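You operate a simulated robot arm through the tools that you are given. There is no shell and no other tool.

Carry out the task below with a simulated robot arm. There is one attempt and no reset: what you move stays moved.

Task
Plunge the tank till floaters rise, then skim them into the orange bowl.
Fine: plunger and skimmer back where they stood. Set down upright: plunger.
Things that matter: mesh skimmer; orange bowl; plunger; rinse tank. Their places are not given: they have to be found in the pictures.

The check looks at the end state, three seconds after you hand in, the way a careful person would. Anything else that was tipped, shoved, dropped, spilled or broken makes it a failure.

Robot
A 7-joint arm with a two-finger parallel gripper, fixed in place. Base frame: the origin is at the foot of the arm, x ahead of it, y to its left, z up; the work surface is at about z = 800. Readings come in mm, degrees, newtons and seconds.
Its first joint turns from -149.0 to 149.0 degrees. Payload 3.5 kg.
The tool frame sits at the grasp point between the pads (the TCP): z along the fingers, y along the line on which they close. The tips reach 23 mm beyond it. Largest opening 94 mm; finger width 38, thickness 10; the body of the gripper, 54 by 96 mm, starts 39 mm behind the TCP.
Orientation is that of the tool frame in the base frame, as [roll, pitch, yaw] about the fixed x, y, z axes, in that order (R = Rz(yaw) Ry(pitch) Rx(roll)). With the fingers straight down and closing along the base's y, the tool's x points along the base's -x, its y along +y and its z along -z.

Tools
- The arm moves only by the tool send_rows. Its argument "plan" is a list that holds one entry, the list of rows, each a list of 7 numbers: the shift along the base's x, y, z in mm, then the turn, a rotation vector about the base's x, y, z in degrees, then the finger opening in mm, from 0 to 94. In form: [[[tx, ty, tz, ax, ay, az, hand], ...]]. A call has 1 to 20 rows; each row shifts and turns the commanded pose from where the row before left it. A row lasts 0.2 s, in which the tool goes at most 50 mm and 8.6 degrees; a call with a longer step from one row to the next is refused whole, and so is a gripper value outside its range. A pose out of reach is approached as far as the arm can. The call stops where the force on the tool passes 40 N (or 10 N more than at its start, if that is more) or the arm is blocked; 0.2 s more then pass. The fingers move at their own pace (about 153 mm/s each) and stop on an object; they squeeze with about 31 N. The grip force told is the motor's: it shows also when the fingers shut on nothing. Time passes only in rows, and 0.2 s behind the last, so rows that do not move let the fingers close. It gives the time, the measured TCP pose, the force on the tool (base axes), the opening and the grip force at its end, in the units of the frame above (readings bear some noise), with the torque about the TCP (base axes, N m) and any sound that the robot's microphone picked up.
- Cameras (640 x 400 px; columns grow to the right, rows downward): "scene" is fixed at [402.4, -498.4, 1412.7]; the picture's right is [0.98, 0.20, 0.00], its down [-0.16, 0.78, -0.61] and it looks along [-0.12, 0.60, 0.79] (base axes); focal length 214 px, centre (320, 200). "wrist" rides on the gripper at [86, 16, -75] in the tool frame; the picture's right is [-0.18, 0.98, 0.00], its down [-0.58, -0.11, -0.81] and it looks along [-0.79, -0.15, 0.59] (tool axes); focal length 243 px, centre (320, 200).
- camera(camera): a new picture of that camera. The clock stands still meanwhile.
- locate(camera, pixels): for up to 12 pixels [column, row] of the newest picture of that camera ("zoom" is the newest enlarged one), the place [x, y, z] in the base frame of the surface seen there, good to about 2 mm. The clock stands still meanwhile.
- close_up(camera, box): a new picture of the part [left, top, right, bottom] of that camera's present view, enlarged. The clock stands still meanwhile.
- finish_job(): hands the job in; it is judged then, once.

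Leave the gripper open and the arm clear of the work at the hand-in unless told otherwise.

The tools are called after "Call:" as a command line: name --argument value ..., lists and objects as JSON in quotes. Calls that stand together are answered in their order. send_rows: Moves the arm, as the interface text tells. Its arguments: {"type":"object","properties":{"plan":{"type":"array"}},"required":["plan"]} The other tools are called the same way: camera (camera) takes a picture; locate (camera, pixels) gives the place of the surface under pixels of a picture; close_up (camera, box) takes an enlarged picture of a part of a camera's view; finish_job () hands the job in.

At the start:

```text
clock: 0.0
ee_pos: [993.3, 469.8, 1204.6]
tcp_rot: [-180.0, 0.0, 180.0]
wrist_force: [-0.1, -1.2, -0.1]
wrist_torque: [-0.03, -0.02, -0.01]
grip_width: 94.1
grasp_force: 0.1
```

scene: 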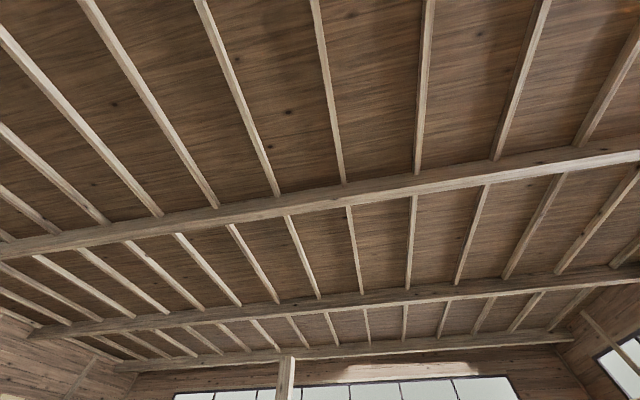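
wrist: 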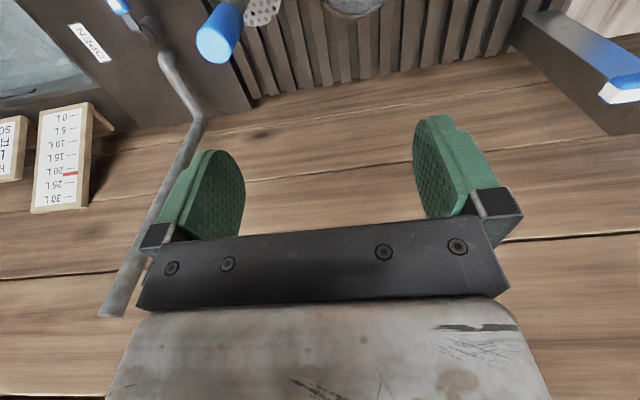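

The scene camera looks up at the ceiling, so the wrist camera is the only one that shows the work. It is mounted upside down. I'll start with a fresh wrist picture and a scene picture to confirm this.

Call:
camera --camera "wrist"

Call:
camera --camera "scene"

Call:
locate --camera "wrist" --pixels '[[60, 160], [215, 45], [265, 12], [355, 8], [90, 40], [20, 60], [165, 60], [110, 310], [600, 90], [540, 30], [400, 60], [250, 100]]'

```text
taken
```

wrist: 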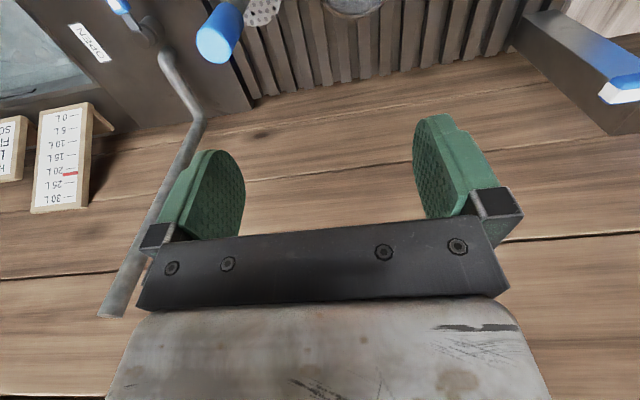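

```text
taken
```

scene: 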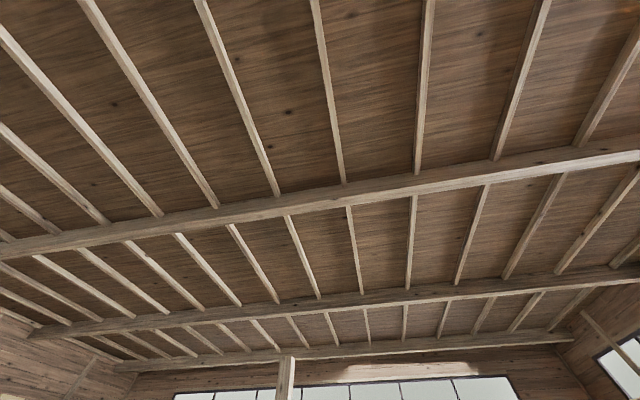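

```text
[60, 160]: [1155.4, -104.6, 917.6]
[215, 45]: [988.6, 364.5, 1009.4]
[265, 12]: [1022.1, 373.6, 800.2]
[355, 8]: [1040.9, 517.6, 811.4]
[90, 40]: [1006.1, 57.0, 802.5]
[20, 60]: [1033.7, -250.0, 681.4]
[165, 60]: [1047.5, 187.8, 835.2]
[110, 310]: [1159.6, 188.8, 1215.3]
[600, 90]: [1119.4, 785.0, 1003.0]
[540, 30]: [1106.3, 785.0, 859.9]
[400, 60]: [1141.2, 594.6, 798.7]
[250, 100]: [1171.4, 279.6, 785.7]
```

I see the edge of a tank at top left, with a 0–30 L scale board. A blue handle rises to z≈1009 near (989, 364), with a mesh beside it. A tag reading "OPEN" and a pipe are also in view. I'll pull the arm back in x, staying high, so the camera covers the whole workplace.

Call:
send_rows --plan '[[[-40, -10, 5, 0, 0, 0, 94], [-40, -10, 5, 0, 0, 0, 94], [-40, -10, 5, 0, 0, 0, 94], [-40, -10, 5, 0, 0, 0, 94], [-40, -10, 5, 0, 0, 0, 94], [-40, -10, 5, 0, 0, 0, 94], [-40, -10, 5, 0, 0, 0, 94], [-40, -10, 5, 0, 0, 0, 94]]]'

Call:
camera --camera "wrist"

```text
clock: 1.8
ee_pos: [697.8, 404.2, 1183.7]
tcp_rot: [179.1, 1.7, 179.9]
wrist_force: [0.5, -1.0, -0.1]
wrist_torque: [0.0, 0.0, 0.03]
grip_width: 93.7
grasp_force: 0.0
out of reach, approached as far as the arm can: row 5, 6, 7, 8
```

```text
taken
```

wrist: 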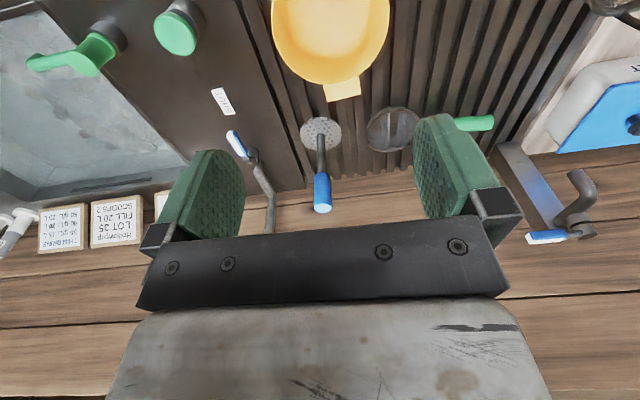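

Now the orange bowl is in view, along with a perforated disc with a blue handle, green-handled things and label boards. Before going on I'll enlarge parts of this view.

Call:
close_up --camera "wrist" --box '[0, 0, 320, 200]'

Call:
close_up --camera "wrist" --box '[200, 0, 520, 220]'

Call:
close_up --camera "wrist" --box '[440, 0, 640, 260]'

Call:
close_up --camera "wrist" --box '[0, 180, 180, 270]'

Call:
locate --camera "wrist" --pixels '[[330, 30], [342, 90], [322, 135], [322, 195], [392, 130], [470, 123], [175, 35], [80, 55], [235, 145], [100, 110], [60, 235], [115, 215]]'

```text
2.00 times, centred on (160, 100) of wrist
```

zoom: 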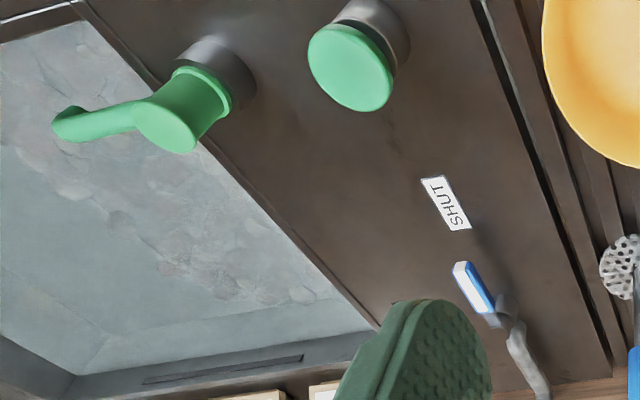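

```text
1.82 times, centred on (360, 110) of wrist
```

zoom: 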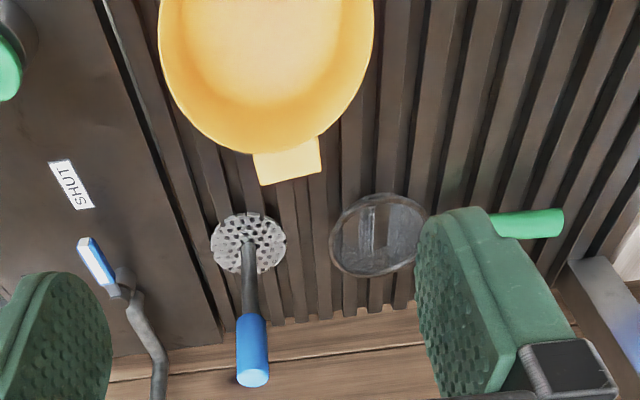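

```text
1.54 times, centred on (540, 130) of wrist
```

zoom: 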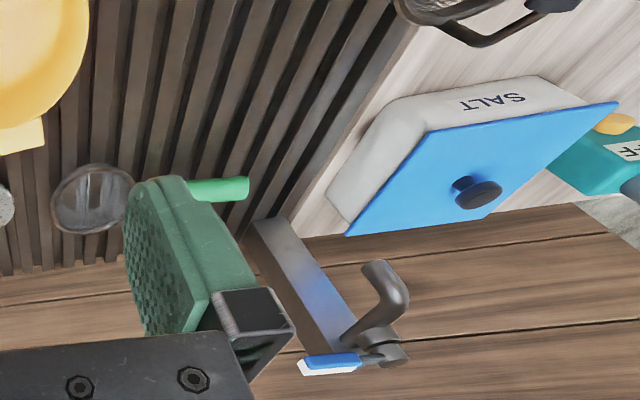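

```text
3.56 times, centred on (90, 225) of wrist
```

zoom: 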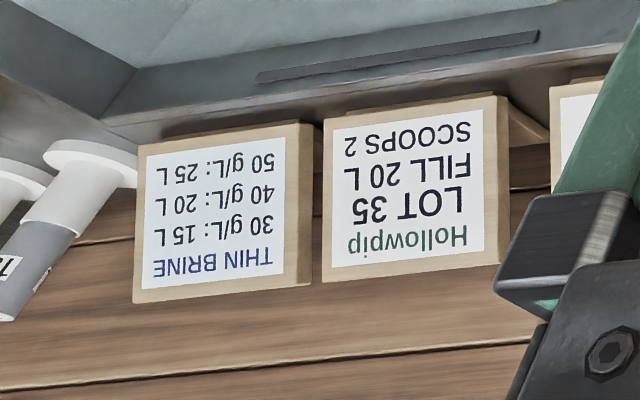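

```text
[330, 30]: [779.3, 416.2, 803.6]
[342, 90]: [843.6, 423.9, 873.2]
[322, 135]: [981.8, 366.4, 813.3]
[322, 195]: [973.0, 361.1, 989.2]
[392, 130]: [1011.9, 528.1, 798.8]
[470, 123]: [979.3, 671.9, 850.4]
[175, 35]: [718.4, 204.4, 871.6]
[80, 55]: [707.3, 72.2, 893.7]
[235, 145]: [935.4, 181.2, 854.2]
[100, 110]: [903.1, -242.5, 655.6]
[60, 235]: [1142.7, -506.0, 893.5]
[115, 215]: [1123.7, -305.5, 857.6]
```

The signs and parts are clearer now. The signs read "Hollowpip LOT 35, FILL 20 L, SCOOPS 2" and "THIN BRINE 30 g/L:15 L ...". There is a SALT box, a lever tagged SHUT, two green valve knobs, the orange bowl, a perforated disc with a blue handle (plunger or skimmer), a drain and a sunken tank to the right (-y). Next I'll drop a little and shift toward -y to look into the tank.

Call:
send_rows --plan '[[[0, 0, -40, 0, 0, 0, 94], [0, -20, -40, 0, 0, 0, 94], [0, -40, -10, 0, 0, 0, 94], [0, -40, 0, 0, 0, 0, 94], [0, -40, 0, 0, 0, 0, 94], [0, -40, 0, 0, 0, 0, 94], [0, -40, 0, 0, 0, 0, 94], [0, -40, 0, 0, 0, 0, 94], [0, -40, 0, 0, 0, 0, 94], [0, -40, 0, 0, 0, 0, 94], [0, -40, 0, 0, 0, 0, 94], [0, -40, 0, 0, 0, 0, 94]]]'

Call:
camera --camera "wrist"

```text
clock: 3.3
ee_pos: [699.5, 207.8, 1095.5]
tcp_rot: [179.7, 0.1, 178.7]
wrist_force: [-0.9, 11.4, -3.6]
wrist_torque: [-1.11, -0.28, -1.11]
grip_width: 94.2
grasp_force: 0.1
stopped in row 7: the force on the tool passed its limit at 66 N (the readings are from after the stop); the commanded pose is now the measured one
```

```text
taken
```

wrist: 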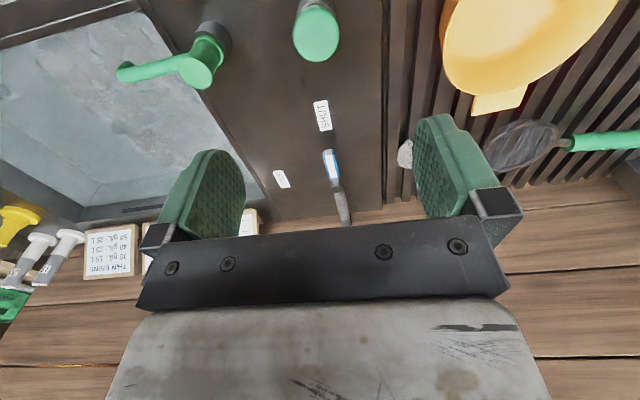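

The tool met something at y≈208. From the force and torque, the contact is about 100 mm behind and 110 mm above the TCP, around (600, 160, 1208), which the camera can't see. I'll back off to +y and then turn the tool to look toward -y.

Call:
send_rows --plan '[[[0, 40, 0, 0, 0, 0, 94], [0, 40, 0, 0, 0, 0, 94], [0, 40, 0, 0, 0, 0, 94], [0, 40, 0, 0, 0, 0, 94], [0, 20, 0, 0, 0, -8, 94], [0, 20, 0, 0, 0, -8, 94], [0, 0, 0, 0, 0, -8, 94], [0, 0, 0, 0, 0, -8, 94], [0, 0, 0, 0, 0, -8, 94], [0, 0, 0, 0, 0, -8, 94]]]'

Call:
camera --camera "wrist"

```text
clock: 5.5
ee_pos: [700.8, 407.7, 1094.8]
tcp_rot: [179.8, 0.0, 130.8]
wrist_force: [-0.4, 0.3, -0.5]
wrist_torque: [-0.03, 0.0, -0.02]
grip_width: 93.9
grasp_force: 0.1
```

```text
taken
```

wrist: 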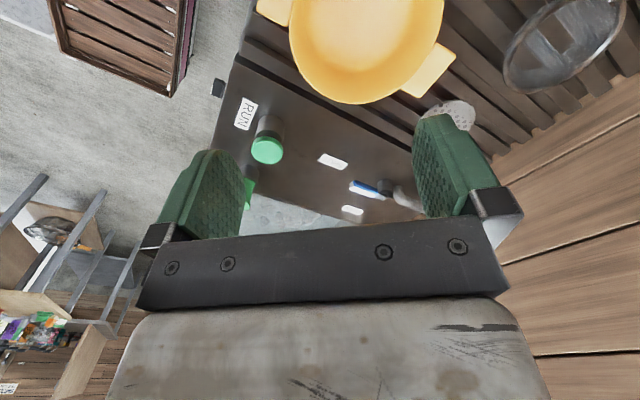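

I see a "RUN" label next to a green button at (265, 150), the bowl, and the floor beyond the bench edge. I can't see what blocked the arm yet. I'll turn further and check a few positions.

Call:
close_up --camera "wrist" --box '[160, 0, 640, 240]'

Call:
locate --camera "wrist" --pixels '[[245, 113], [267, 150], [332, 160], [365, 188], [352, 211], [320, 215], [360, 30], [430, 70], [270, 5], [560, 45], [455, 115], [230, 80]]'

Call:
send_rows --plan '[[[0, 0, 0, 0, 0, -8, 94], [0, 0, 0, 0, 0, -8, 94], [0, 0, 0, 0, 0, -8, 94], [0, 0, 0, 0, 0, -8, 94]]]'

Call:
camera --camera "wrist"

```text
1.33 times, centred on (400, 120) of wrist
```

zoom: 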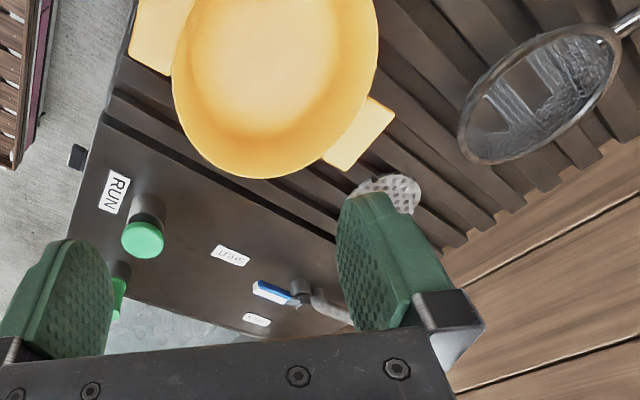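

```text
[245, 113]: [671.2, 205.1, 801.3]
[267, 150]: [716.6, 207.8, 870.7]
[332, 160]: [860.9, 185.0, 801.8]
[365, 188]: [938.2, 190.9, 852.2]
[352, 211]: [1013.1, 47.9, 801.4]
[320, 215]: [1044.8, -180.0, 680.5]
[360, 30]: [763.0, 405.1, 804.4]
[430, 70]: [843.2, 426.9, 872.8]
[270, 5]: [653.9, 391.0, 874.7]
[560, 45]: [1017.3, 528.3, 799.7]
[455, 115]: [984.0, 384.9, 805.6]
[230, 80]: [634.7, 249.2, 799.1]
```

```text
clock: 6.5
ee_pos: [700.4, 406.4, 1096.6]
tcp_rot: [179.8, 0.0, 98.7]
wrist_force: [0.3, 0.6, 0.0]
wrist_torque: [0.0, 0.0, 0.01]
grip_width: 94.1
grasp_force: 0.1
```

```text
taken
```

wrist: 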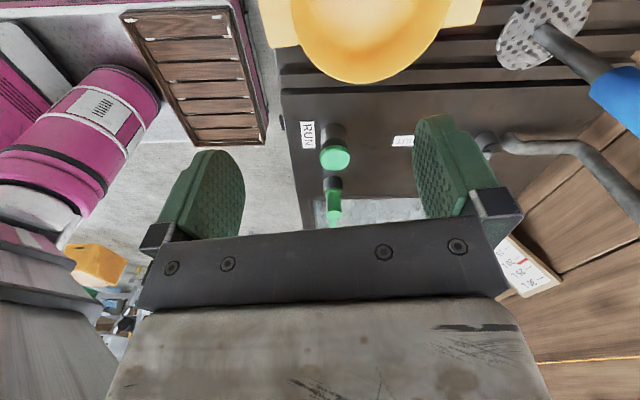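

The view has turned and shows magenta cylinders at the left, which may be the robot's own arm. I'll locate those, the gray plate and the far items to find out what the tool hit.

Call:
locate --camera "wrist" --pixels '[[100, 110], [20, 100], [130, 90], [40, 220], [30, 280], [60, 340], [95, 260], [190, 70], [335, 158], [335, 205], [375, 210], [580, 150]]'

Call:
close_up --camera "wrist" --box '[0, 0, 240, 400]'

```text
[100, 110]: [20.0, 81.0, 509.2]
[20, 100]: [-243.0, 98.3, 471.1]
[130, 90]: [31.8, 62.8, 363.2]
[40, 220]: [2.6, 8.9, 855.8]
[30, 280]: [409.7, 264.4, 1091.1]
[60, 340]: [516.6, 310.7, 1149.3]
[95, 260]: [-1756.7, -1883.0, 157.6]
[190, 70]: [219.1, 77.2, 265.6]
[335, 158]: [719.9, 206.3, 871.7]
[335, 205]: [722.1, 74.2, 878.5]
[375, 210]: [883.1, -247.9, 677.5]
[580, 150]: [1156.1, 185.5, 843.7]
```

```text
1.00 times, centred on (120, 200) of wrist (not enlarged: the box is as wide or as high as the picture)
```

zoom: 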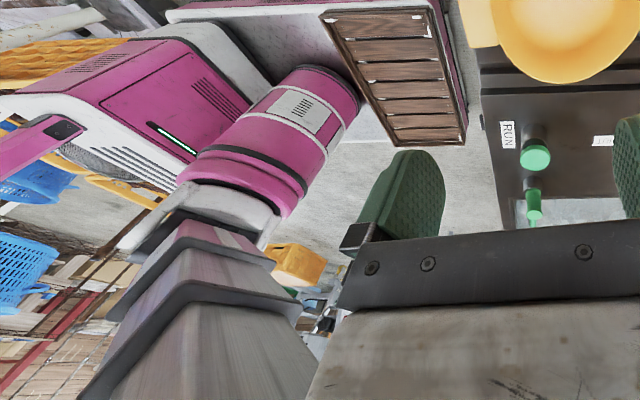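

The magenta column is the robot itself. Its forearm passes near (516, 311, 1149), so the earlier contact was most likely the wrist camera against the forearm. With the camera turned to the +y side it should stay clear. I'll move toward -y in this orientation.

Call:
send_rows --plan '[[[0, -30, 0, 0, 0, 0, 94], [0, -40, 0, 0, 0, 0, 94], [0, -40, 0, 0, 0, 0, 94], [0, -40, 0, 0, 0, 0, 94], [0, -40, 0, 0, 0, 0, 94], [0, -30, 0, 0, 0, 0, 94]]]'

Call:
camera --camera "wrist"

```text
clock: 7.9
ee_pos: [699.8, 186.7, 1097.9]
tcp_rot: [179.7, 0.2, 99.0]
wrist_force: [-0.1, -0.2, 0.3]
wrist_torque: [0.01, 0.01, 0.0]
grip_width: 93.9
grasp_force: 0.1
```

```text
taken
```

wrist: 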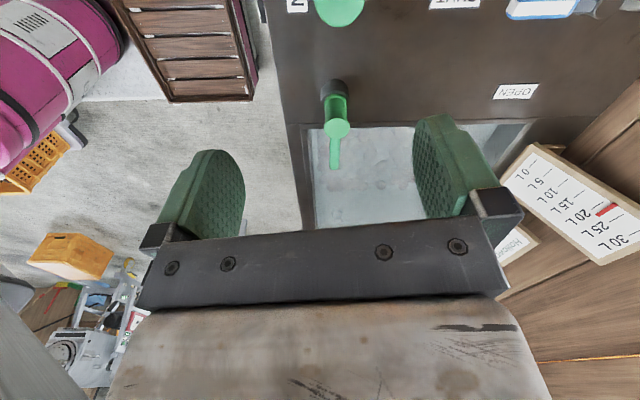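

No contact this time. I now see the tank beyond the green crank at (335, 130), and a scale board with a red mark near 20 L. I'll continue toward -y.

Call:
send_rows --plan '[[[0, -30, 0, 0, 0, 0, 94], [0, -40, 0, 0, 0, 0, 94], [0, -40, 0, 0, 0, 0, 94], [0, -40, 0, 0, 0, 0, 94], [0, -40, 0, 0, 0, 0, 94], [0, -30, 0, 0, 0, 0, 94]]]'

Call:
camera --camera "wrist"

```text
clock: 9.3
ee_pos: [701.3, -32.5, 1097.9]
tcp_rot: [180.0, 0.1, 98.9]
wrist_force: [0.1, 0.0, -0.1]
wrist_torque: [0.01, 0.0, -0.01]
grip_width: 93.9
grasp_force: 0.1
```

```text
taken
```

wrist: 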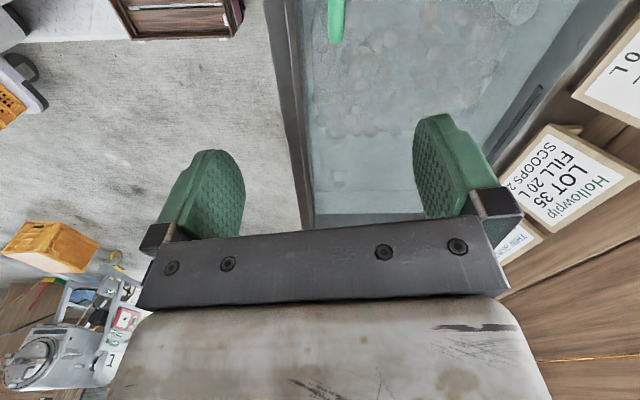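

Now the tank interior shows. I'll enlarge it to see the contents and the gauge, and measure depths.

Call:
close_up --camera "wrist" --box '[260, 0, 580, 220]'

Call:
locate --camera "wrist" --pixels '[[300, 60], [306, 215], [340, 60], [370, 130], [340, 170], [365, 195], [400, 215], [515, 120], [555, 60], [450, 60], [335, 20], [560, 90]]'

```text
1.82 times, centred on (420, 110) of wrist
```

zoom: 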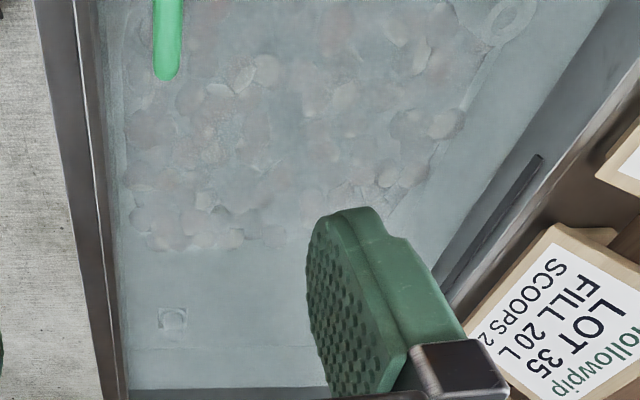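

```text
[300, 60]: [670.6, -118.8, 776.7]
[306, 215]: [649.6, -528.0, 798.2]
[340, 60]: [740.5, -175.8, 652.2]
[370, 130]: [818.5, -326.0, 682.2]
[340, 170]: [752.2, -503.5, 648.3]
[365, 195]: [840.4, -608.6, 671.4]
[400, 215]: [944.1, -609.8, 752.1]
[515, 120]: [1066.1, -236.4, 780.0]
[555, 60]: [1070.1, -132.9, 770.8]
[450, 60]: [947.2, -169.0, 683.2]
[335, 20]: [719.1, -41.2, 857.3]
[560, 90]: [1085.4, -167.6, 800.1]
```

The tank interior spans x≈670–1050 and reaches y≈-610, with the floor at z≈650 and a pile of pale pieces at z≈680. I'll tilt the tool so the camera looks more steeply down, and shift over the tank, to see it fully.

Call:
send_rows --plan '[[[30, 0, 0, 8, 0, 0, 94], [30, 0, 0, 8, 0, 0, 94], [30, 0, 0, 8, 0, 0, 94], [20, 0, 0, 4, 0, 0, 94]]]'

Call:
camera --camera "wrist"

```text
clock: 10.3
ee_pos: [810.6, -33.9, 1097.7]
tcp_rot: [175.1, -27.5, 100.0]
wrist_force: [0.3, 0.0, -0.8]
wrist_torque: [-0.01, 0.01, 0.02]
grip_width: 94.1
grasp_force: 0.1
```

```text
taken
```

wrist: 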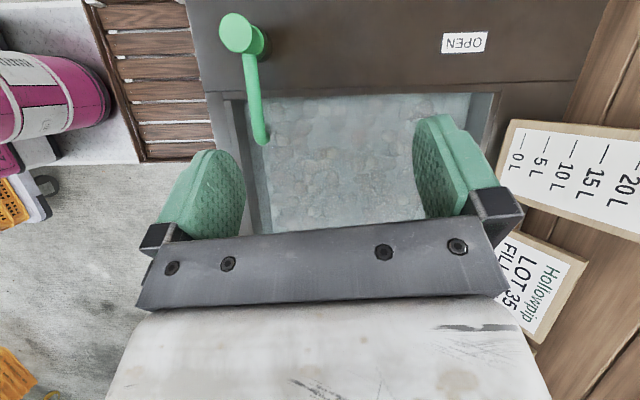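

The view is steeper now. I'll move 200 mm more toward -y so more of the tank comes above the gripper outline.

Call:
send_rows --plan '[[[0, -40, 0, 0, 0, 0, 94], [0, -40, 0, 0, 0, 0, 94], [0, -40, 0, 0, 0, 0, 94], [0, -40, 0, 0, 0, 0, 94], [0, -40, 0, 0, 0, 0, 94]]]'

Call:
camera --camera "wrist"

Call:
close_up --camera "wrist" --box '[180, 0, 520, 220]'

```text
clock: 11.5
ee_pos: [813.0, -229.5, 1089.8]
tcp_rot: [174.6, -27.4, 100.2]
wrist_force: [0.4, 0.0, -0.5]
wrist_torque: [0.02, 0.03, -0.01]
grip_width: 94.3
grasp_force: 0.0
out of reach, approached as far as the arm can: row 5
```

```text
taken
```

wrist: 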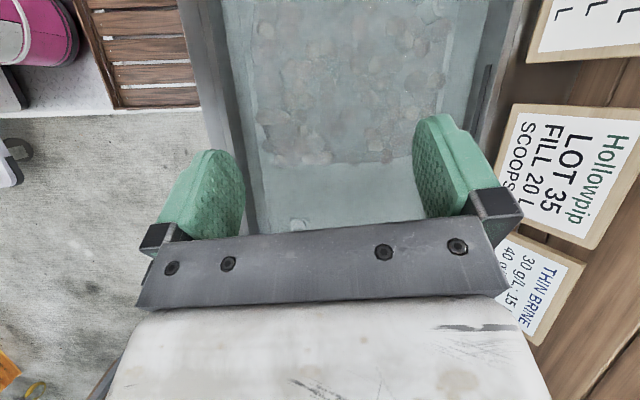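

```text
1.82 times, centred on (350, 110) of wrist
```

zoom: 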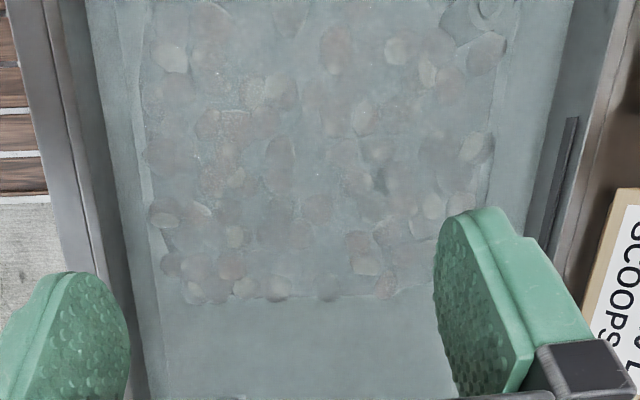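

I see a rectangular pile of round pips under a bluish veil that is probably water. I'll measure heights around the pile and the tank walls.

Call:
locate --camera "wrist" --pixels '[[275, 25], [300, 90], [350, 60], [400, 90], [320, 140], [380, 140], [320, 190], [248, 100], [440, 80], [485, 80], [300, 215], [400, 20]]'

Call:
locate --camera "zoom" --pixels '[[100, 60], [60, 60], [40, 60], [20, 60], [560, 180], [545, 100], [580, 180], [610, 100], [490, 5], [170, 55], [480, 145], [150, 380]]'

```text
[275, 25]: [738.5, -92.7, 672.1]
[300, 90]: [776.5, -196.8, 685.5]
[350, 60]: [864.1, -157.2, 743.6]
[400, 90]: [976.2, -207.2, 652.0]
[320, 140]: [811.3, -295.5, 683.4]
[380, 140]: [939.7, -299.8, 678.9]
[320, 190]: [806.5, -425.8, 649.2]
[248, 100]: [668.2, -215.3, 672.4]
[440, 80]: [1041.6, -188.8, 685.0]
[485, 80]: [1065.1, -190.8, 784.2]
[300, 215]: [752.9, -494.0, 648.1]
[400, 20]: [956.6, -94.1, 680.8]
```

```text
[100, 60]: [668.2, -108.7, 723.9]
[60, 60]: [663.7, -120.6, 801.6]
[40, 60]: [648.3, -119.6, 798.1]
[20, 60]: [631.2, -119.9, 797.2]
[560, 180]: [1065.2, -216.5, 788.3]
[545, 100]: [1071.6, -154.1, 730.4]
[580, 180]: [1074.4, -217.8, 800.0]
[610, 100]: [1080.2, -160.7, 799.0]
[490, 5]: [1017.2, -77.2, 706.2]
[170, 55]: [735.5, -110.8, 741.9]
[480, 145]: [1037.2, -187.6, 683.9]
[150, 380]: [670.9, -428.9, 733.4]
```

Some light pips sit at z≈742–744 while the bed is at z≈680 and the floor at ≈649, so the water surface is near z≈745. I'll locate more of the lighter pips to see whether any already float.

Call:
locate --camera "zoom" --pixels '[[398, 50], [430, 72], [360, 118], [435, 207], [378, 145], [245, 235], [165, 220], [278, 90], [240, 290], [390, 285], [335, 50], [205, 20]]'

Call:
close_up --camera "wrist" --box '[240, 0, 460, 140]'

```text
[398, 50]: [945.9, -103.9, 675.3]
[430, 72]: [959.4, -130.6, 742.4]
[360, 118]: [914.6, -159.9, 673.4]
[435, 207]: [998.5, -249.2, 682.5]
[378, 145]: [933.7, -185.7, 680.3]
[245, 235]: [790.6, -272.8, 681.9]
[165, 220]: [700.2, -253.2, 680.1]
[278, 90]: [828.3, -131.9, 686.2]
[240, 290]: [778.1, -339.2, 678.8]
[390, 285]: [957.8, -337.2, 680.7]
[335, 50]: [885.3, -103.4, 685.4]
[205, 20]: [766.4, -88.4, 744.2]
```

```text
2.86 times, centred on (350, 70) of wrist
```

zoom: 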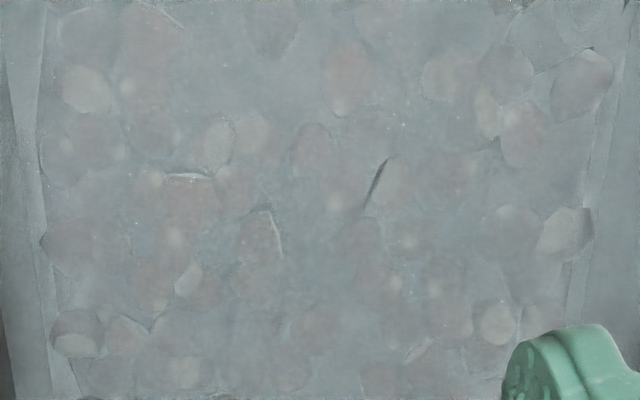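

The bed is mostly at z≈680, and a few points at z≈743 are likely the water surface itself. No clear floaters yet. Next I'll survey the tools on the left (+y) side, so I'll move back, undo the tilt and look outward.

Call:
send_rows --plan '[[[0, 40, 0, -8, 0, 0, 94], [0, 40, 0, -8, 0, 0, 94], [0, 40, 0, -8, 0, 0, 94], [0, 40, 0, -4, 0, 0, 94], [0, 40, 0, 0, 0, 0, 94], [0, 40, 0, 0, 0, 0, 94], [0, 40, 0, 0, 0, 8, 94], [0, 40, 0, 0, 0, 8, 94], [0, 40, 0, 0, 0, 8, 94], [0, 40, 0, 0, 0, 8, 94], [0, 40, 0, 0, 0, 8, 94], [0, 40, 0, 0, 0, 8, 94]]]'

Call:
camera --camera "wrist"

```text
clock: 14.1
ee_pos: [813.0, 249.9, 1087.9]
tcp_rot: [179.7, 0.2, 146.9]
wrist_force: [-0.1, -0.2, -0.2]
wrist_torque: [-0.03, 0.03, 0.01]
grip_width: 94.1
grasp_force: 0.0
```

```text
taken
```

wrist: 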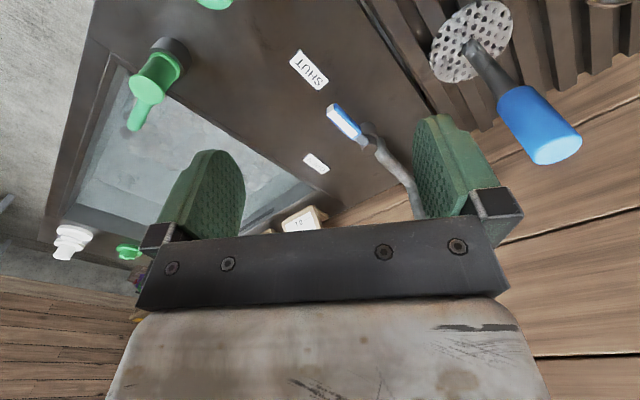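

I see the perforated plunger with its blue handle at (500, 80). I'll keep turning left (+yaw) and move on to see the mesh skimmer and bowl.

Call:
send_rows --plan '[[[0, 30, 0, 0, 0, 8, 94], [0, 30, 0, 0, 0, 8, 94], [0, 30, 0, 0, 0, 8, 94], [0, 30, 0, 0, 0, 8, 94], [0, 0, 0, 0, 0, 8, 94], [0, 0, 0, 0, 0, 8, 94]]]'

Call:
camera --camera "wrist"

```text
clock: 15.5
ee_pos: [813.5, 369.2, 1089.6]
tcp_rot: [179.7, 0.1, -165.0]
wrist_force: [0.4, 0.2, -0.2]
wrist_torque: [0.01, 0.02, 0.0]
grip_width: 94.1
grasp_force: 0.1
```

```text
taken
```

wrist: 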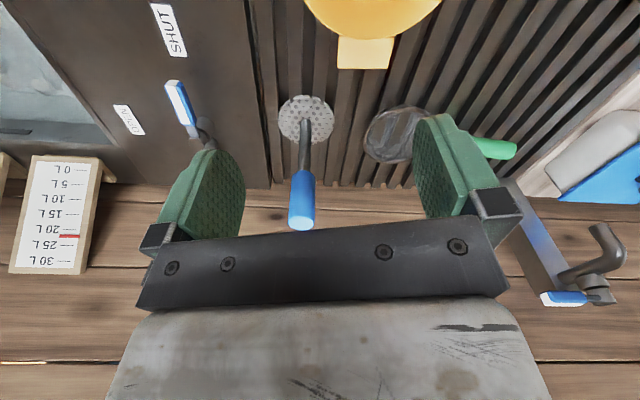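

I'll turn further left to see the skimmer and its handle, the salt box and the blue-handled rail at right.

Call:
send_rows --plan '[[[0, 0, 0, 0, 0, 8, 94], [0, 0, 0, 0, 0, 8, 94], [0, 0, 0, 0, 0, 8, 94], [0, 0, 0, 0, 0, 8, 94], [0, 0, 0, 0, 0, 8, 94], [0, 0, 0, 0, 0, 8, 94]]]'

Call:
camera --camera "wrist"

Call:
close_up --camera "wrist" --box '[160, 0, 480, 220]'

```text
clock: 16.9
ee_pos: [814.2, 369.6, 1089.8]
tcp_rot: [179.8, 0.0, -116.9]
wrist_force: [0.5, 0.8, 0.4]
wrist_torque: [-0.01, 0.02, -0.02]
grip_width: 94.0
grasp_force: 0.0
```

```text
taken
```

wrist: 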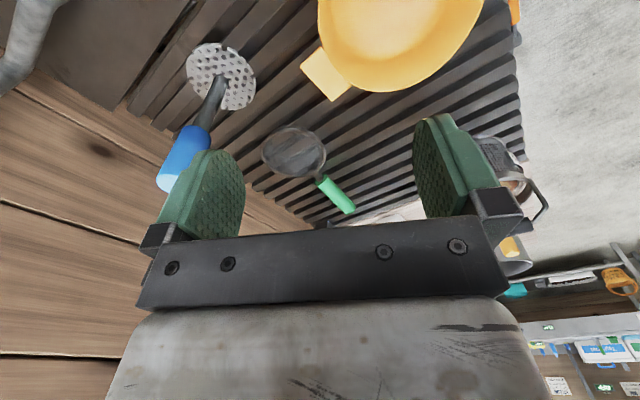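

```text
1.82 times, centred on (320, 110) of wrist
```

zoom: 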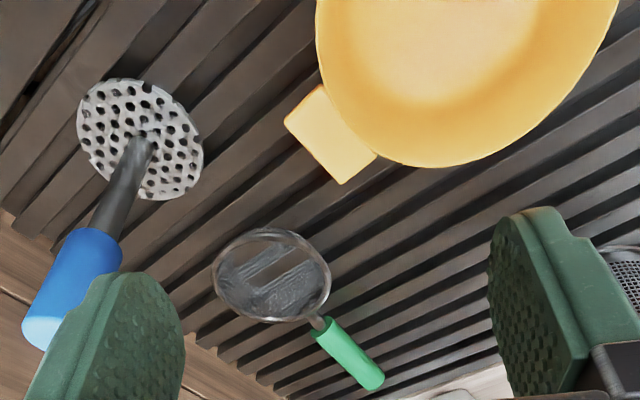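

The perforated plunger, the round basket with a green handle and the two-eared orange bowl are all visible. Another mesh object appears at (505, 165), behind the finger. I'll turn more and move left to identify it.

Call:
send_rows --plan '[[[0, 30, 0, 0, 0, 8, 94], [-20, 40, 0, 0, 0, 8, 94], [-20, 40, 0, 0, 0, 8, 94], [-20, 30, 0, 0, 0, 0, 94]]]'

Call:
camera --camera "wrist"

Call:
close_up --camera "wrist" --box '[200, 0, 640, 240]'

```text
clock: 17.9
ee_pos: [752.6, 508.9, 1088.6]
tcp_rot: [179.8, 0.1, -93.1]
wrist_force: [0.5, 0.1, -1.3]
wrist_torque: [-0.01, 0.01, -0.04]
grip_width: 93.8
grasp_force: 0.1
```

```text
taken
```

wrist: 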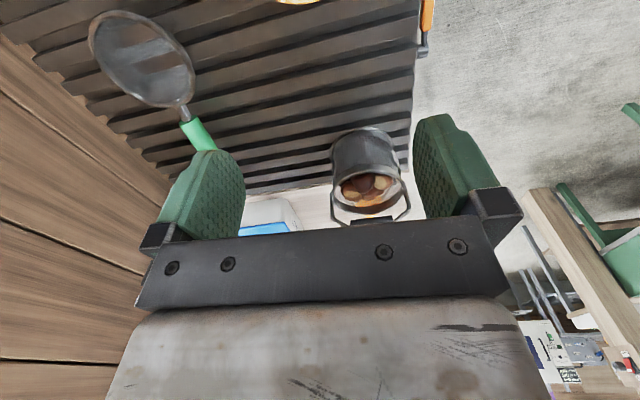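

```text
1.45 times, centred on (420, 120) of wrist
```

zoom: 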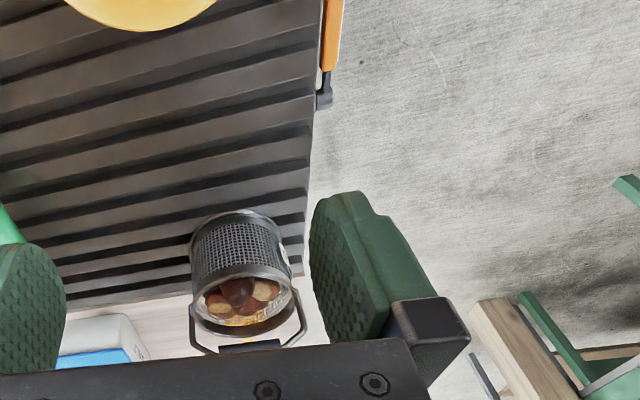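

The mesh basket with a bail handle holding nuts is something else and I won't touch it. My items are the blue-handled perforated plunger, the green-handled round mesh skimmer, the orange bowl and the tank. Now I'll get a good view of the skimmer for exact geometry.

Call:
send_rows --plan '[[[20, 0, 0, 0, 0, -8, 94], [20, 0, 0, 0, 0, -8, 94], [0, 0, 0, 0, 0, -8, 94], [0, 0, 0, 0, 0, -8, 94], [0, 0, 0, 0, 0, -4, 94]]]'

Call:
camera --camera "wrist"

Call:
close_up --camera "wrist" --box '[200, 0, 440, 150]'

```text
clock: 19.1
ee_pos: [792.4, 510.6, 1089.8]
tcp_rot: [179.8, 0.1, -129.3]
wrist_force: [-0.3, 0.7, 0.1]
wrist_torque: [0.0, 0.02, -0.04]
grip_width: 93.9
grasp_force: 0.1
```

```text
taken
```

wrist: 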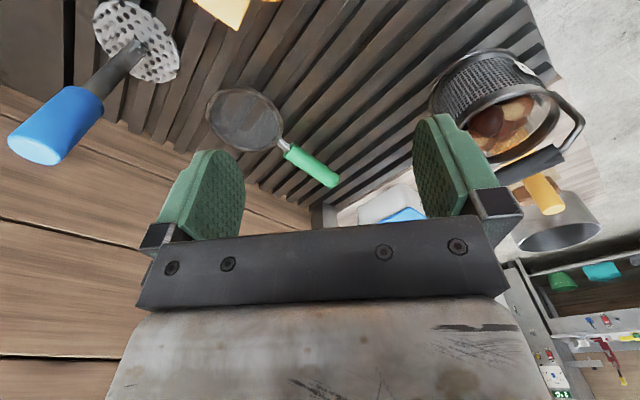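

```text
2.67 times, centred on (320, 75) of wrist
```

zoom: 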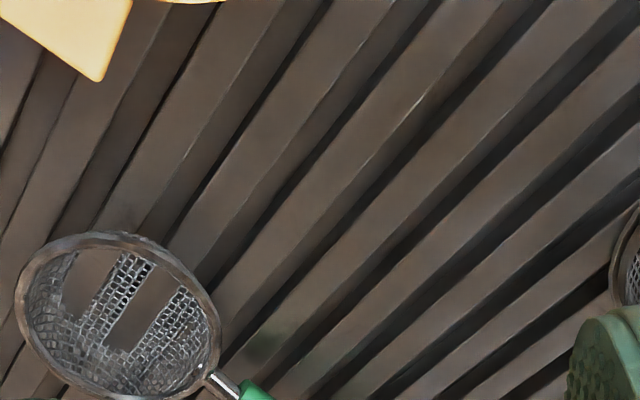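

The mesh is clear, so the green-handled tool is the mesh skimmer. I'll measure its rim and handle, the plunger and the bowl.

Call:
camera --camera "wrist"

Call:
locate --camera "wrist" --pixels '[[208, 115], [225, 91], [255, 93], [280, 120], [275, 148], [230, 150], [284, 145], [295, 152], [310, 164], [325, 177], [335, 184], [245, 122]]'

Call:
locate --camera "wrist" --pixels '[[98, 30], [125, 5], [178, 50], [155, 80], [140, 42], [120, 65], [90, 90], [60, 110], [40, 150], [80, 130], [35, 135], [55, 155]]'

```text
taken
```

wrist: 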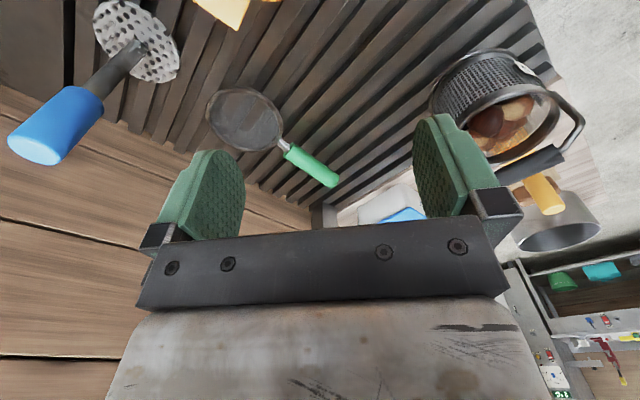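

```text
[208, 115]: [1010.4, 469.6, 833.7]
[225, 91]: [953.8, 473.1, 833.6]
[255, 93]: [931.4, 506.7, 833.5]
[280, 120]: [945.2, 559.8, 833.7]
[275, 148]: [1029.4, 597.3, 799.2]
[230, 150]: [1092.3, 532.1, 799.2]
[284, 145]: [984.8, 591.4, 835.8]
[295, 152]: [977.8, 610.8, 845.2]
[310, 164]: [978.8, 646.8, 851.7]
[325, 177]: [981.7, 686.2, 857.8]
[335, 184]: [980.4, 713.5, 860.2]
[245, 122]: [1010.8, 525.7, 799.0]
```

```text
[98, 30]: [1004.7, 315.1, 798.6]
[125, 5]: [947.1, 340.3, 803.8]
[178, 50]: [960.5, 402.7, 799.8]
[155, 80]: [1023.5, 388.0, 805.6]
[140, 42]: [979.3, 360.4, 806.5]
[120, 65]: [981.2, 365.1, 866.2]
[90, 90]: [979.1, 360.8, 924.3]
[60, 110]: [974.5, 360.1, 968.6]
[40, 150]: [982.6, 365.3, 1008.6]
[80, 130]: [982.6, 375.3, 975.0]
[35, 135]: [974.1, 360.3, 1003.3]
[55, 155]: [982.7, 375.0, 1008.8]
```

Geometry so far:
- **Plunger:** vertical, axis near (981, 366), disc at z≈800–806, blue handle from about 920 to 1009.
- **Skimmer:** rim centre near (985, 520, 834), radius ≈56, green handle along +y to (980, 714, 860).
- **Bowl:** centre near (770, 405).

I'll move above the plunger and turn back to about yaw 110.

Call:
send_rows --plan '[[[11, -8, 1, 0, 0, -7.5, 94], [11, -8, 1, 0, 0, -7.5, 94], [11, -8, 1, 0, 0, -7.5, 94], [11, -8, 1, 0, 0, -7.5, 94], [11, -8, 1, 0, 0, -7.5, 94], [11, -8, 1, 0, 0, -7.5, 94], [11, -8, 1, 0, 0, -7.5, 94], [11, -8, 1, 0, 0, -7.5, 94], [11, -8, 1, 0, 0, -7.5, 94], [11, -8, 1, 0, 0, -7.5, 94], [11, -8, 0, 0, 0, -7.5, 94], [11, -8, 0, 0, 0, -7.5, 94], [11, -8, 0, 0, 0, -7.5, 94], [11, -8, 0, 0, 0, -7.5, 94], [11, -8, 0, 0, 0, -7.5, 94], [11, -8, 0, 0, 0, -7.5, 94]]]'

Call:
camera --camera "wrist"

```text
clock: 22.5
ee_pos: [969.1, 382.2, 1101.1]
tcp_rot: [179.8, 0.2, 110.8]
wrist_force: [-0.5, 0.2, -0.2]
wrist_torque: [0.0, 0.02, 0.01]
grip_width: 94.1
grasp_force: 0.0
```

```text
taken
```

wrist: 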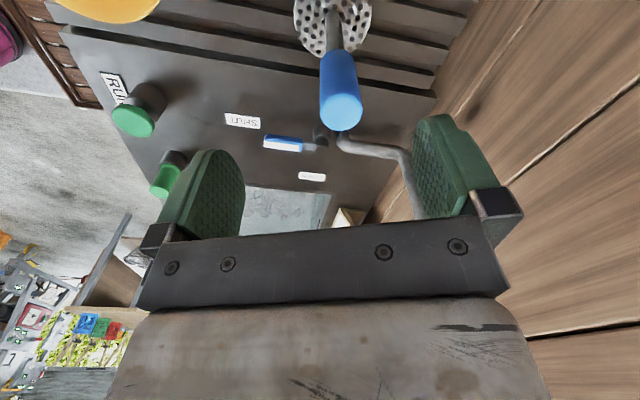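

The blue handle top is at (343, 112). I'll measure its top face and sides for exact centring.

Call:
locate --camera "wrist" --pixels '[[326, 108], [359, 106], [342, 96], [343, 112], [342, 128], [330, 85], [350, 85], [322, 60], [338, 60], [353, 60], [334, 42], [333, 20]]'

Call:
close_up --camera "wrist" --box '[260, 0, 420, 140]'

```text
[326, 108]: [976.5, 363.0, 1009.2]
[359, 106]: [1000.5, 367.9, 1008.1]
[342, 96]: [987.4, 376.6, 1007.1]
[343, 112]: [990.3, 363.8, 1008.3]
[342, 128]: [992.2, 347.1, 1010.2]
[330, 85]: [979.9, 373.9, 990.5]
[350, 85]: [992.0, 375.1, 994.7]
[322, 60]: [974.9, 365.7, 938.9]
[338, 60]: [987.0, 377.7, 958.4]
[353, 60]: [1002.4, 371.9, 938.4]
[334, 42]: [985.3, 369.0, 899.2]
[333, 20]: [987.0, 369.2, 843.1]
```

```text
2.86 times, centred on (340, 70) of wrist
```

zoom: 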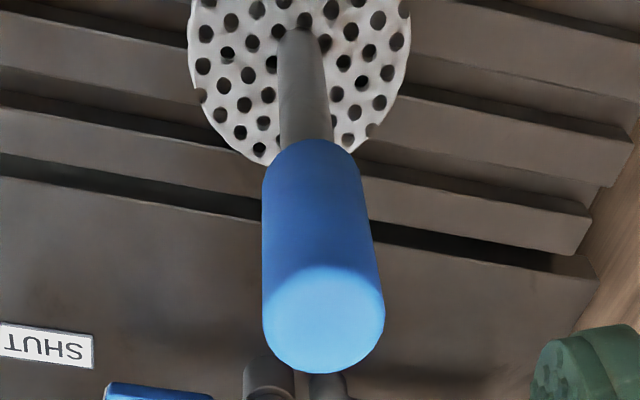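

The handle's top face is centred at about (988, 362), radius ≈14.5, z≈1009. I'll centre the tool over it and take a first step down.

Call:
send_rows --plan '[[[10, -10, 0, 0, 0, 0, 94], [9, -10, 0, 0, 0, 0, 94], [0, 0, -20, 0, 0, 0, 94], [0, 0, -20, 0, 0, 0, 94]]]'

Call:
camera --camera "wrist"

```text
clock: 23.5
ee_pos: [986.8, 361.3, 1059.7]
tcp_rot: [179.8, 0.1, 110.9]
wrist_force: [-0.2, 0.1, 0.8]
wrist_torque: [-0.02, -0.01, 0.01]
grip_width: 94.1
grasp_force: 0.0
```

```text
taken
```

wrist: 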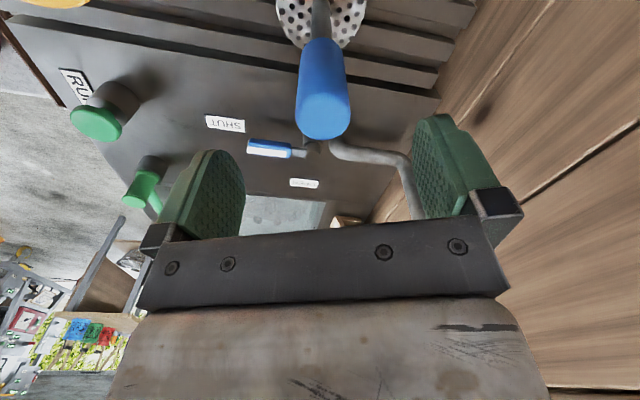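

The handle at column 322 is centred between the pads, so I'll go down to z≈982. That keeps the gripper body above the handle's top at 1009.

Call:
send_rows --plan '[[[1, 1, -20, 0, 0, 0, 94], [0, 0, -20, 0, 0, 0, 94], [0, 0, -20, 0, 0, 0, 94], [0, 0, -17, 0, 0, 0, 94]]]'

Call:
camera --camera "wrist"

```text
clock: 24.5
ee_pos: [990.9, 364.0, 983.1]
tcp_rot: [179.7, 0.1, 110.9]
wrist_force: [0.6, -0.2, -0.7]
wrist_torque: [0.0, -0.02, 0.01]
grip_width: 93.6
grasp_force: 0.1
```

```text
taken
```

wrist: 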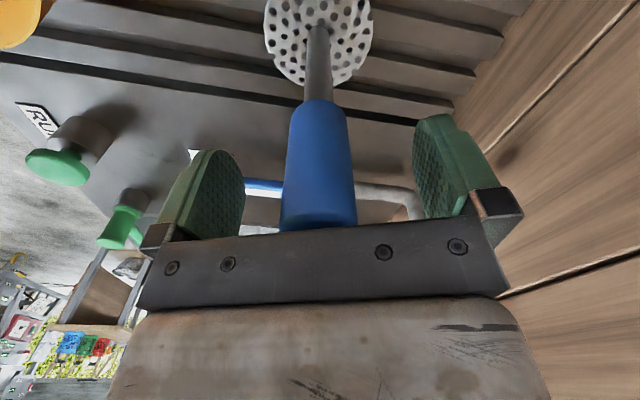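

The handle lies between the pads. I'll nudge 2 mm back and close the fingers on it.

Call:
send_rows --plan '[[[-2, -1, 0, 0, 0, 0, 94], [0, 0, 0, 0, 0, 0, 50], [0, 0, 0, 0, 0, 0, 20], [0, 0, 0, 0, 0, 0, 10], [0, 0, 0, 0, 0, 0, 10]]]'

Call:
camera --camera "wrist"

```text
clock: 25.7
ee_pos: [988.0, 362.1, 983.1]
tcp_rot: [179.8, 0.0, 110.9]
wrist_force: [1.1, -0.1, 0.3]
wrist_torque: [-0.1, 0.04, 0.01]
grip_width: 33.7
grasp_force: 30.9
```

```text
taken
```

wrist: 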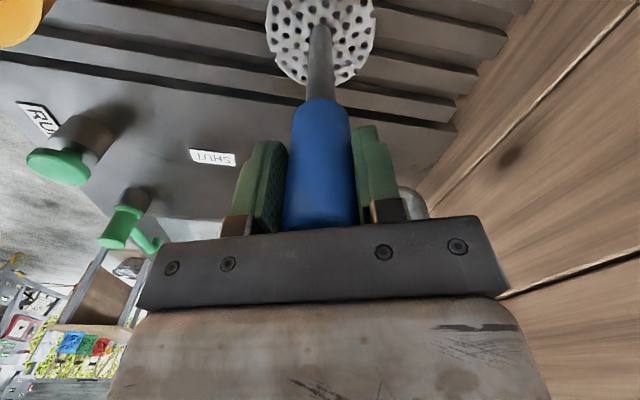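

Grip holds: 33.7 mm wide at 31 N, with the plunger standing at TCP (988.0, 362.1, 983.1). I'll remember that pose for putting it back. Now I lift it 120 mm straight up.

Call:
send_rows --plan '[[[0, 0, 10, 0, 0, 0, 10], [0, 0, 20, 0, 0, 0, 10], [0, 0, 30, 0, 0, 0, 10], [0, 0, 30, 0, 0, 0, 10], [0, 0, 30, 0, 0, 0, 10]]]'

Call:
camera --camera "wrist"

```text
clock: 26.9
ee_pos: [987.0, 361.4, 1100.9]
tcp_rot: [179.8, 0.1, 110.9]
wrist_force: [0.5, -0.2, -4.2]
wrist_torque: [0.01, 0.03, -0.01]
grip_width: 33.5
grasp_force: 30.8
```

```text
taken
```

wrist: 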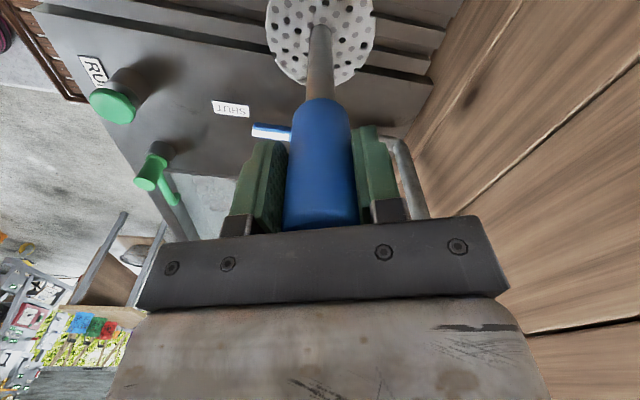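

The plunger came up upright (about 4 N). Next I'll carry it toward the tank, to about (870, -150), at this height.

Call:
send_rows --plan '[[[-9, -20, 0, 0, 0, 0, 10], [-10, -30, 0, 0, 0, 0, 10], [-10, -38, 0, 0, 0, 0, 10], [-10, -38, 0, 0, 0, 0, 10], [-10, -38, 0, 0, 0, 0, 10], [-10, -38, 0, 0, 0, 0, 10], [-10, -38, 0, 0, 0, 0, 10], [-10, -38, 0, 0, 0, 0, 10], [-10, -38, 0, 0, 0, 0, 10], [-10, -38, 0, 0, 0, 0, 10], [-10, -38, 0, 0, 0, 0, 10], [-5, -38, 0, 0, 0, 0, 10], [0, -38, 0, 0, 0, 0, 10], [0, -38, 0, 0, 0, 0, 10], [0, -6, 0, 0, 0, 0, 10]]]'

Call:
camera --camera "wrist"

```text
clock: 30.1
ee_pos: [873.9, -150.3, 1103.2]
tcp_rot: [179.9, 0.0, 110.9]
wrist_force: [0.7, 0.4, -3.0]
wrist_torque: [0.0, 0.0, 0.0]
grip_width: 33.3
grasp_force: 30.9
```

```text
taken
```

wrist: 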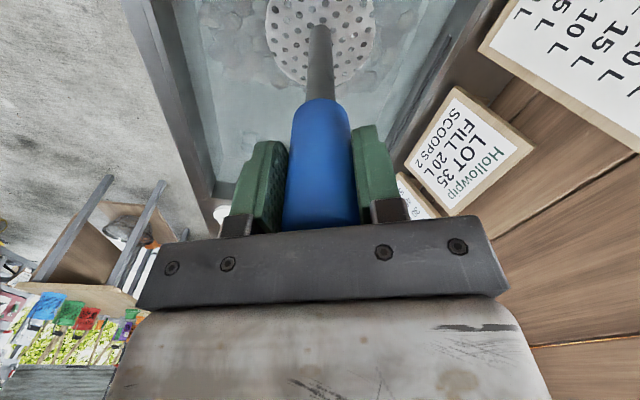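

The perforated disc hangs over the pip bed, its bottom at z≈919. I'll lower it to just above the water, with the disc bottom near 760.

Call:
send_rows --plan '[[[0, 0, -30, 0, 0, 0, 10], [0, 0, -35, 0, 0, 0, 10], [0, 0, -35, 0, 0, 0, 10], [0, 0, -35, 0, 0, 0, 10], [0, 0, -24, 0, 0, 0, 10]]]'

Call:
camera --camera "wrist"

Call:
close_up --camera "wrist" --box '[160, 0, 480, 200]'

```text
clock: 31.3
ee_pos: [870.7, -151.0, 945.0]
tcp_rot: [179.8, 0.1, 110.9]
wrist_force: [-0.1, -0.3, -5.0]
wrist_torque: [0.02, 0.0, 0.01]
grip_width: 33.6
grasp_force: 31.2
```

```text
taken
```

wrist: 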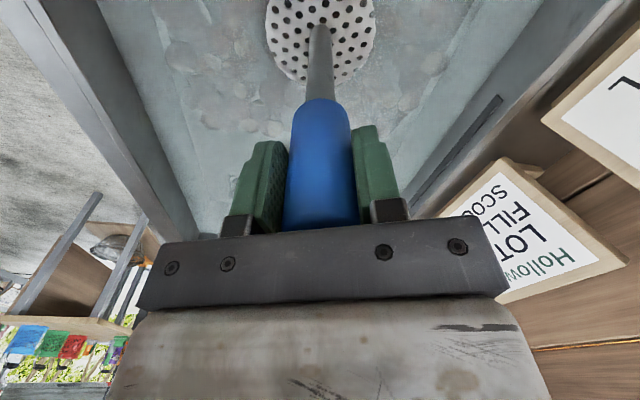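

```text
2.00 times, centred on (320, 100) of wrist
```

zoom: 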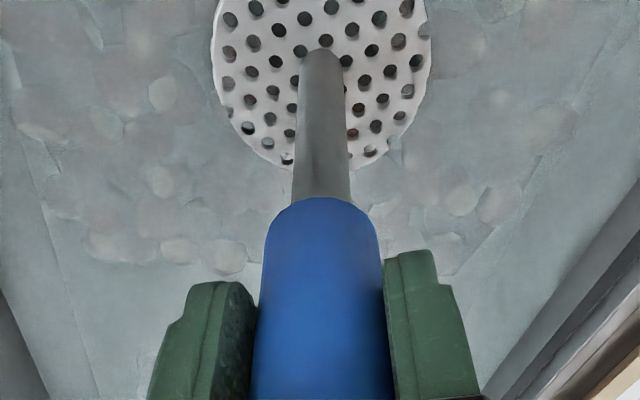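

The disc is just above the water. First stroke: I'll go slowly down to disc bottom z≈697, near the top of the pip bed, watching the force.

Call:
send_rows --plan '[[[0, 0, -12, 0, 0, 0, 10], [0, 0, -12, 0, 0, 0, 10], [0, 0, -12, 0, 0, 0, 10], [0, 0, -12, 0, 0, 0, 10], [0, 0, -12, 0, 0, 0, 10], [0, 0, 0, 0, 0, 0, 10]]]'

Call:
close_up --camera "wrist" --box '[160, 0, 480, 200]'

```text
clock: 32.7
ee_pos: [873.6, -150.2, 883.2]
tcp_rot: [179.8, 0.1, 110.9]
wrist_force: [-0.6, 0.2, -4.8]
wrist_torque: [0.03, 0.02, 0.01]
grip_width: 33.4
grasp_force: 31.1
```

```text
2.00 times, centred on (320, 100) of wrist
```

zoom: 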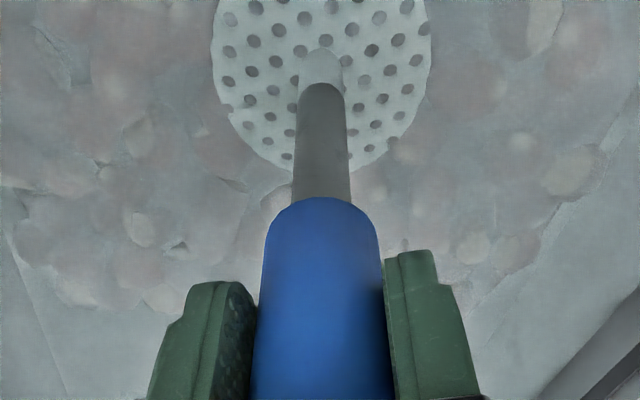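

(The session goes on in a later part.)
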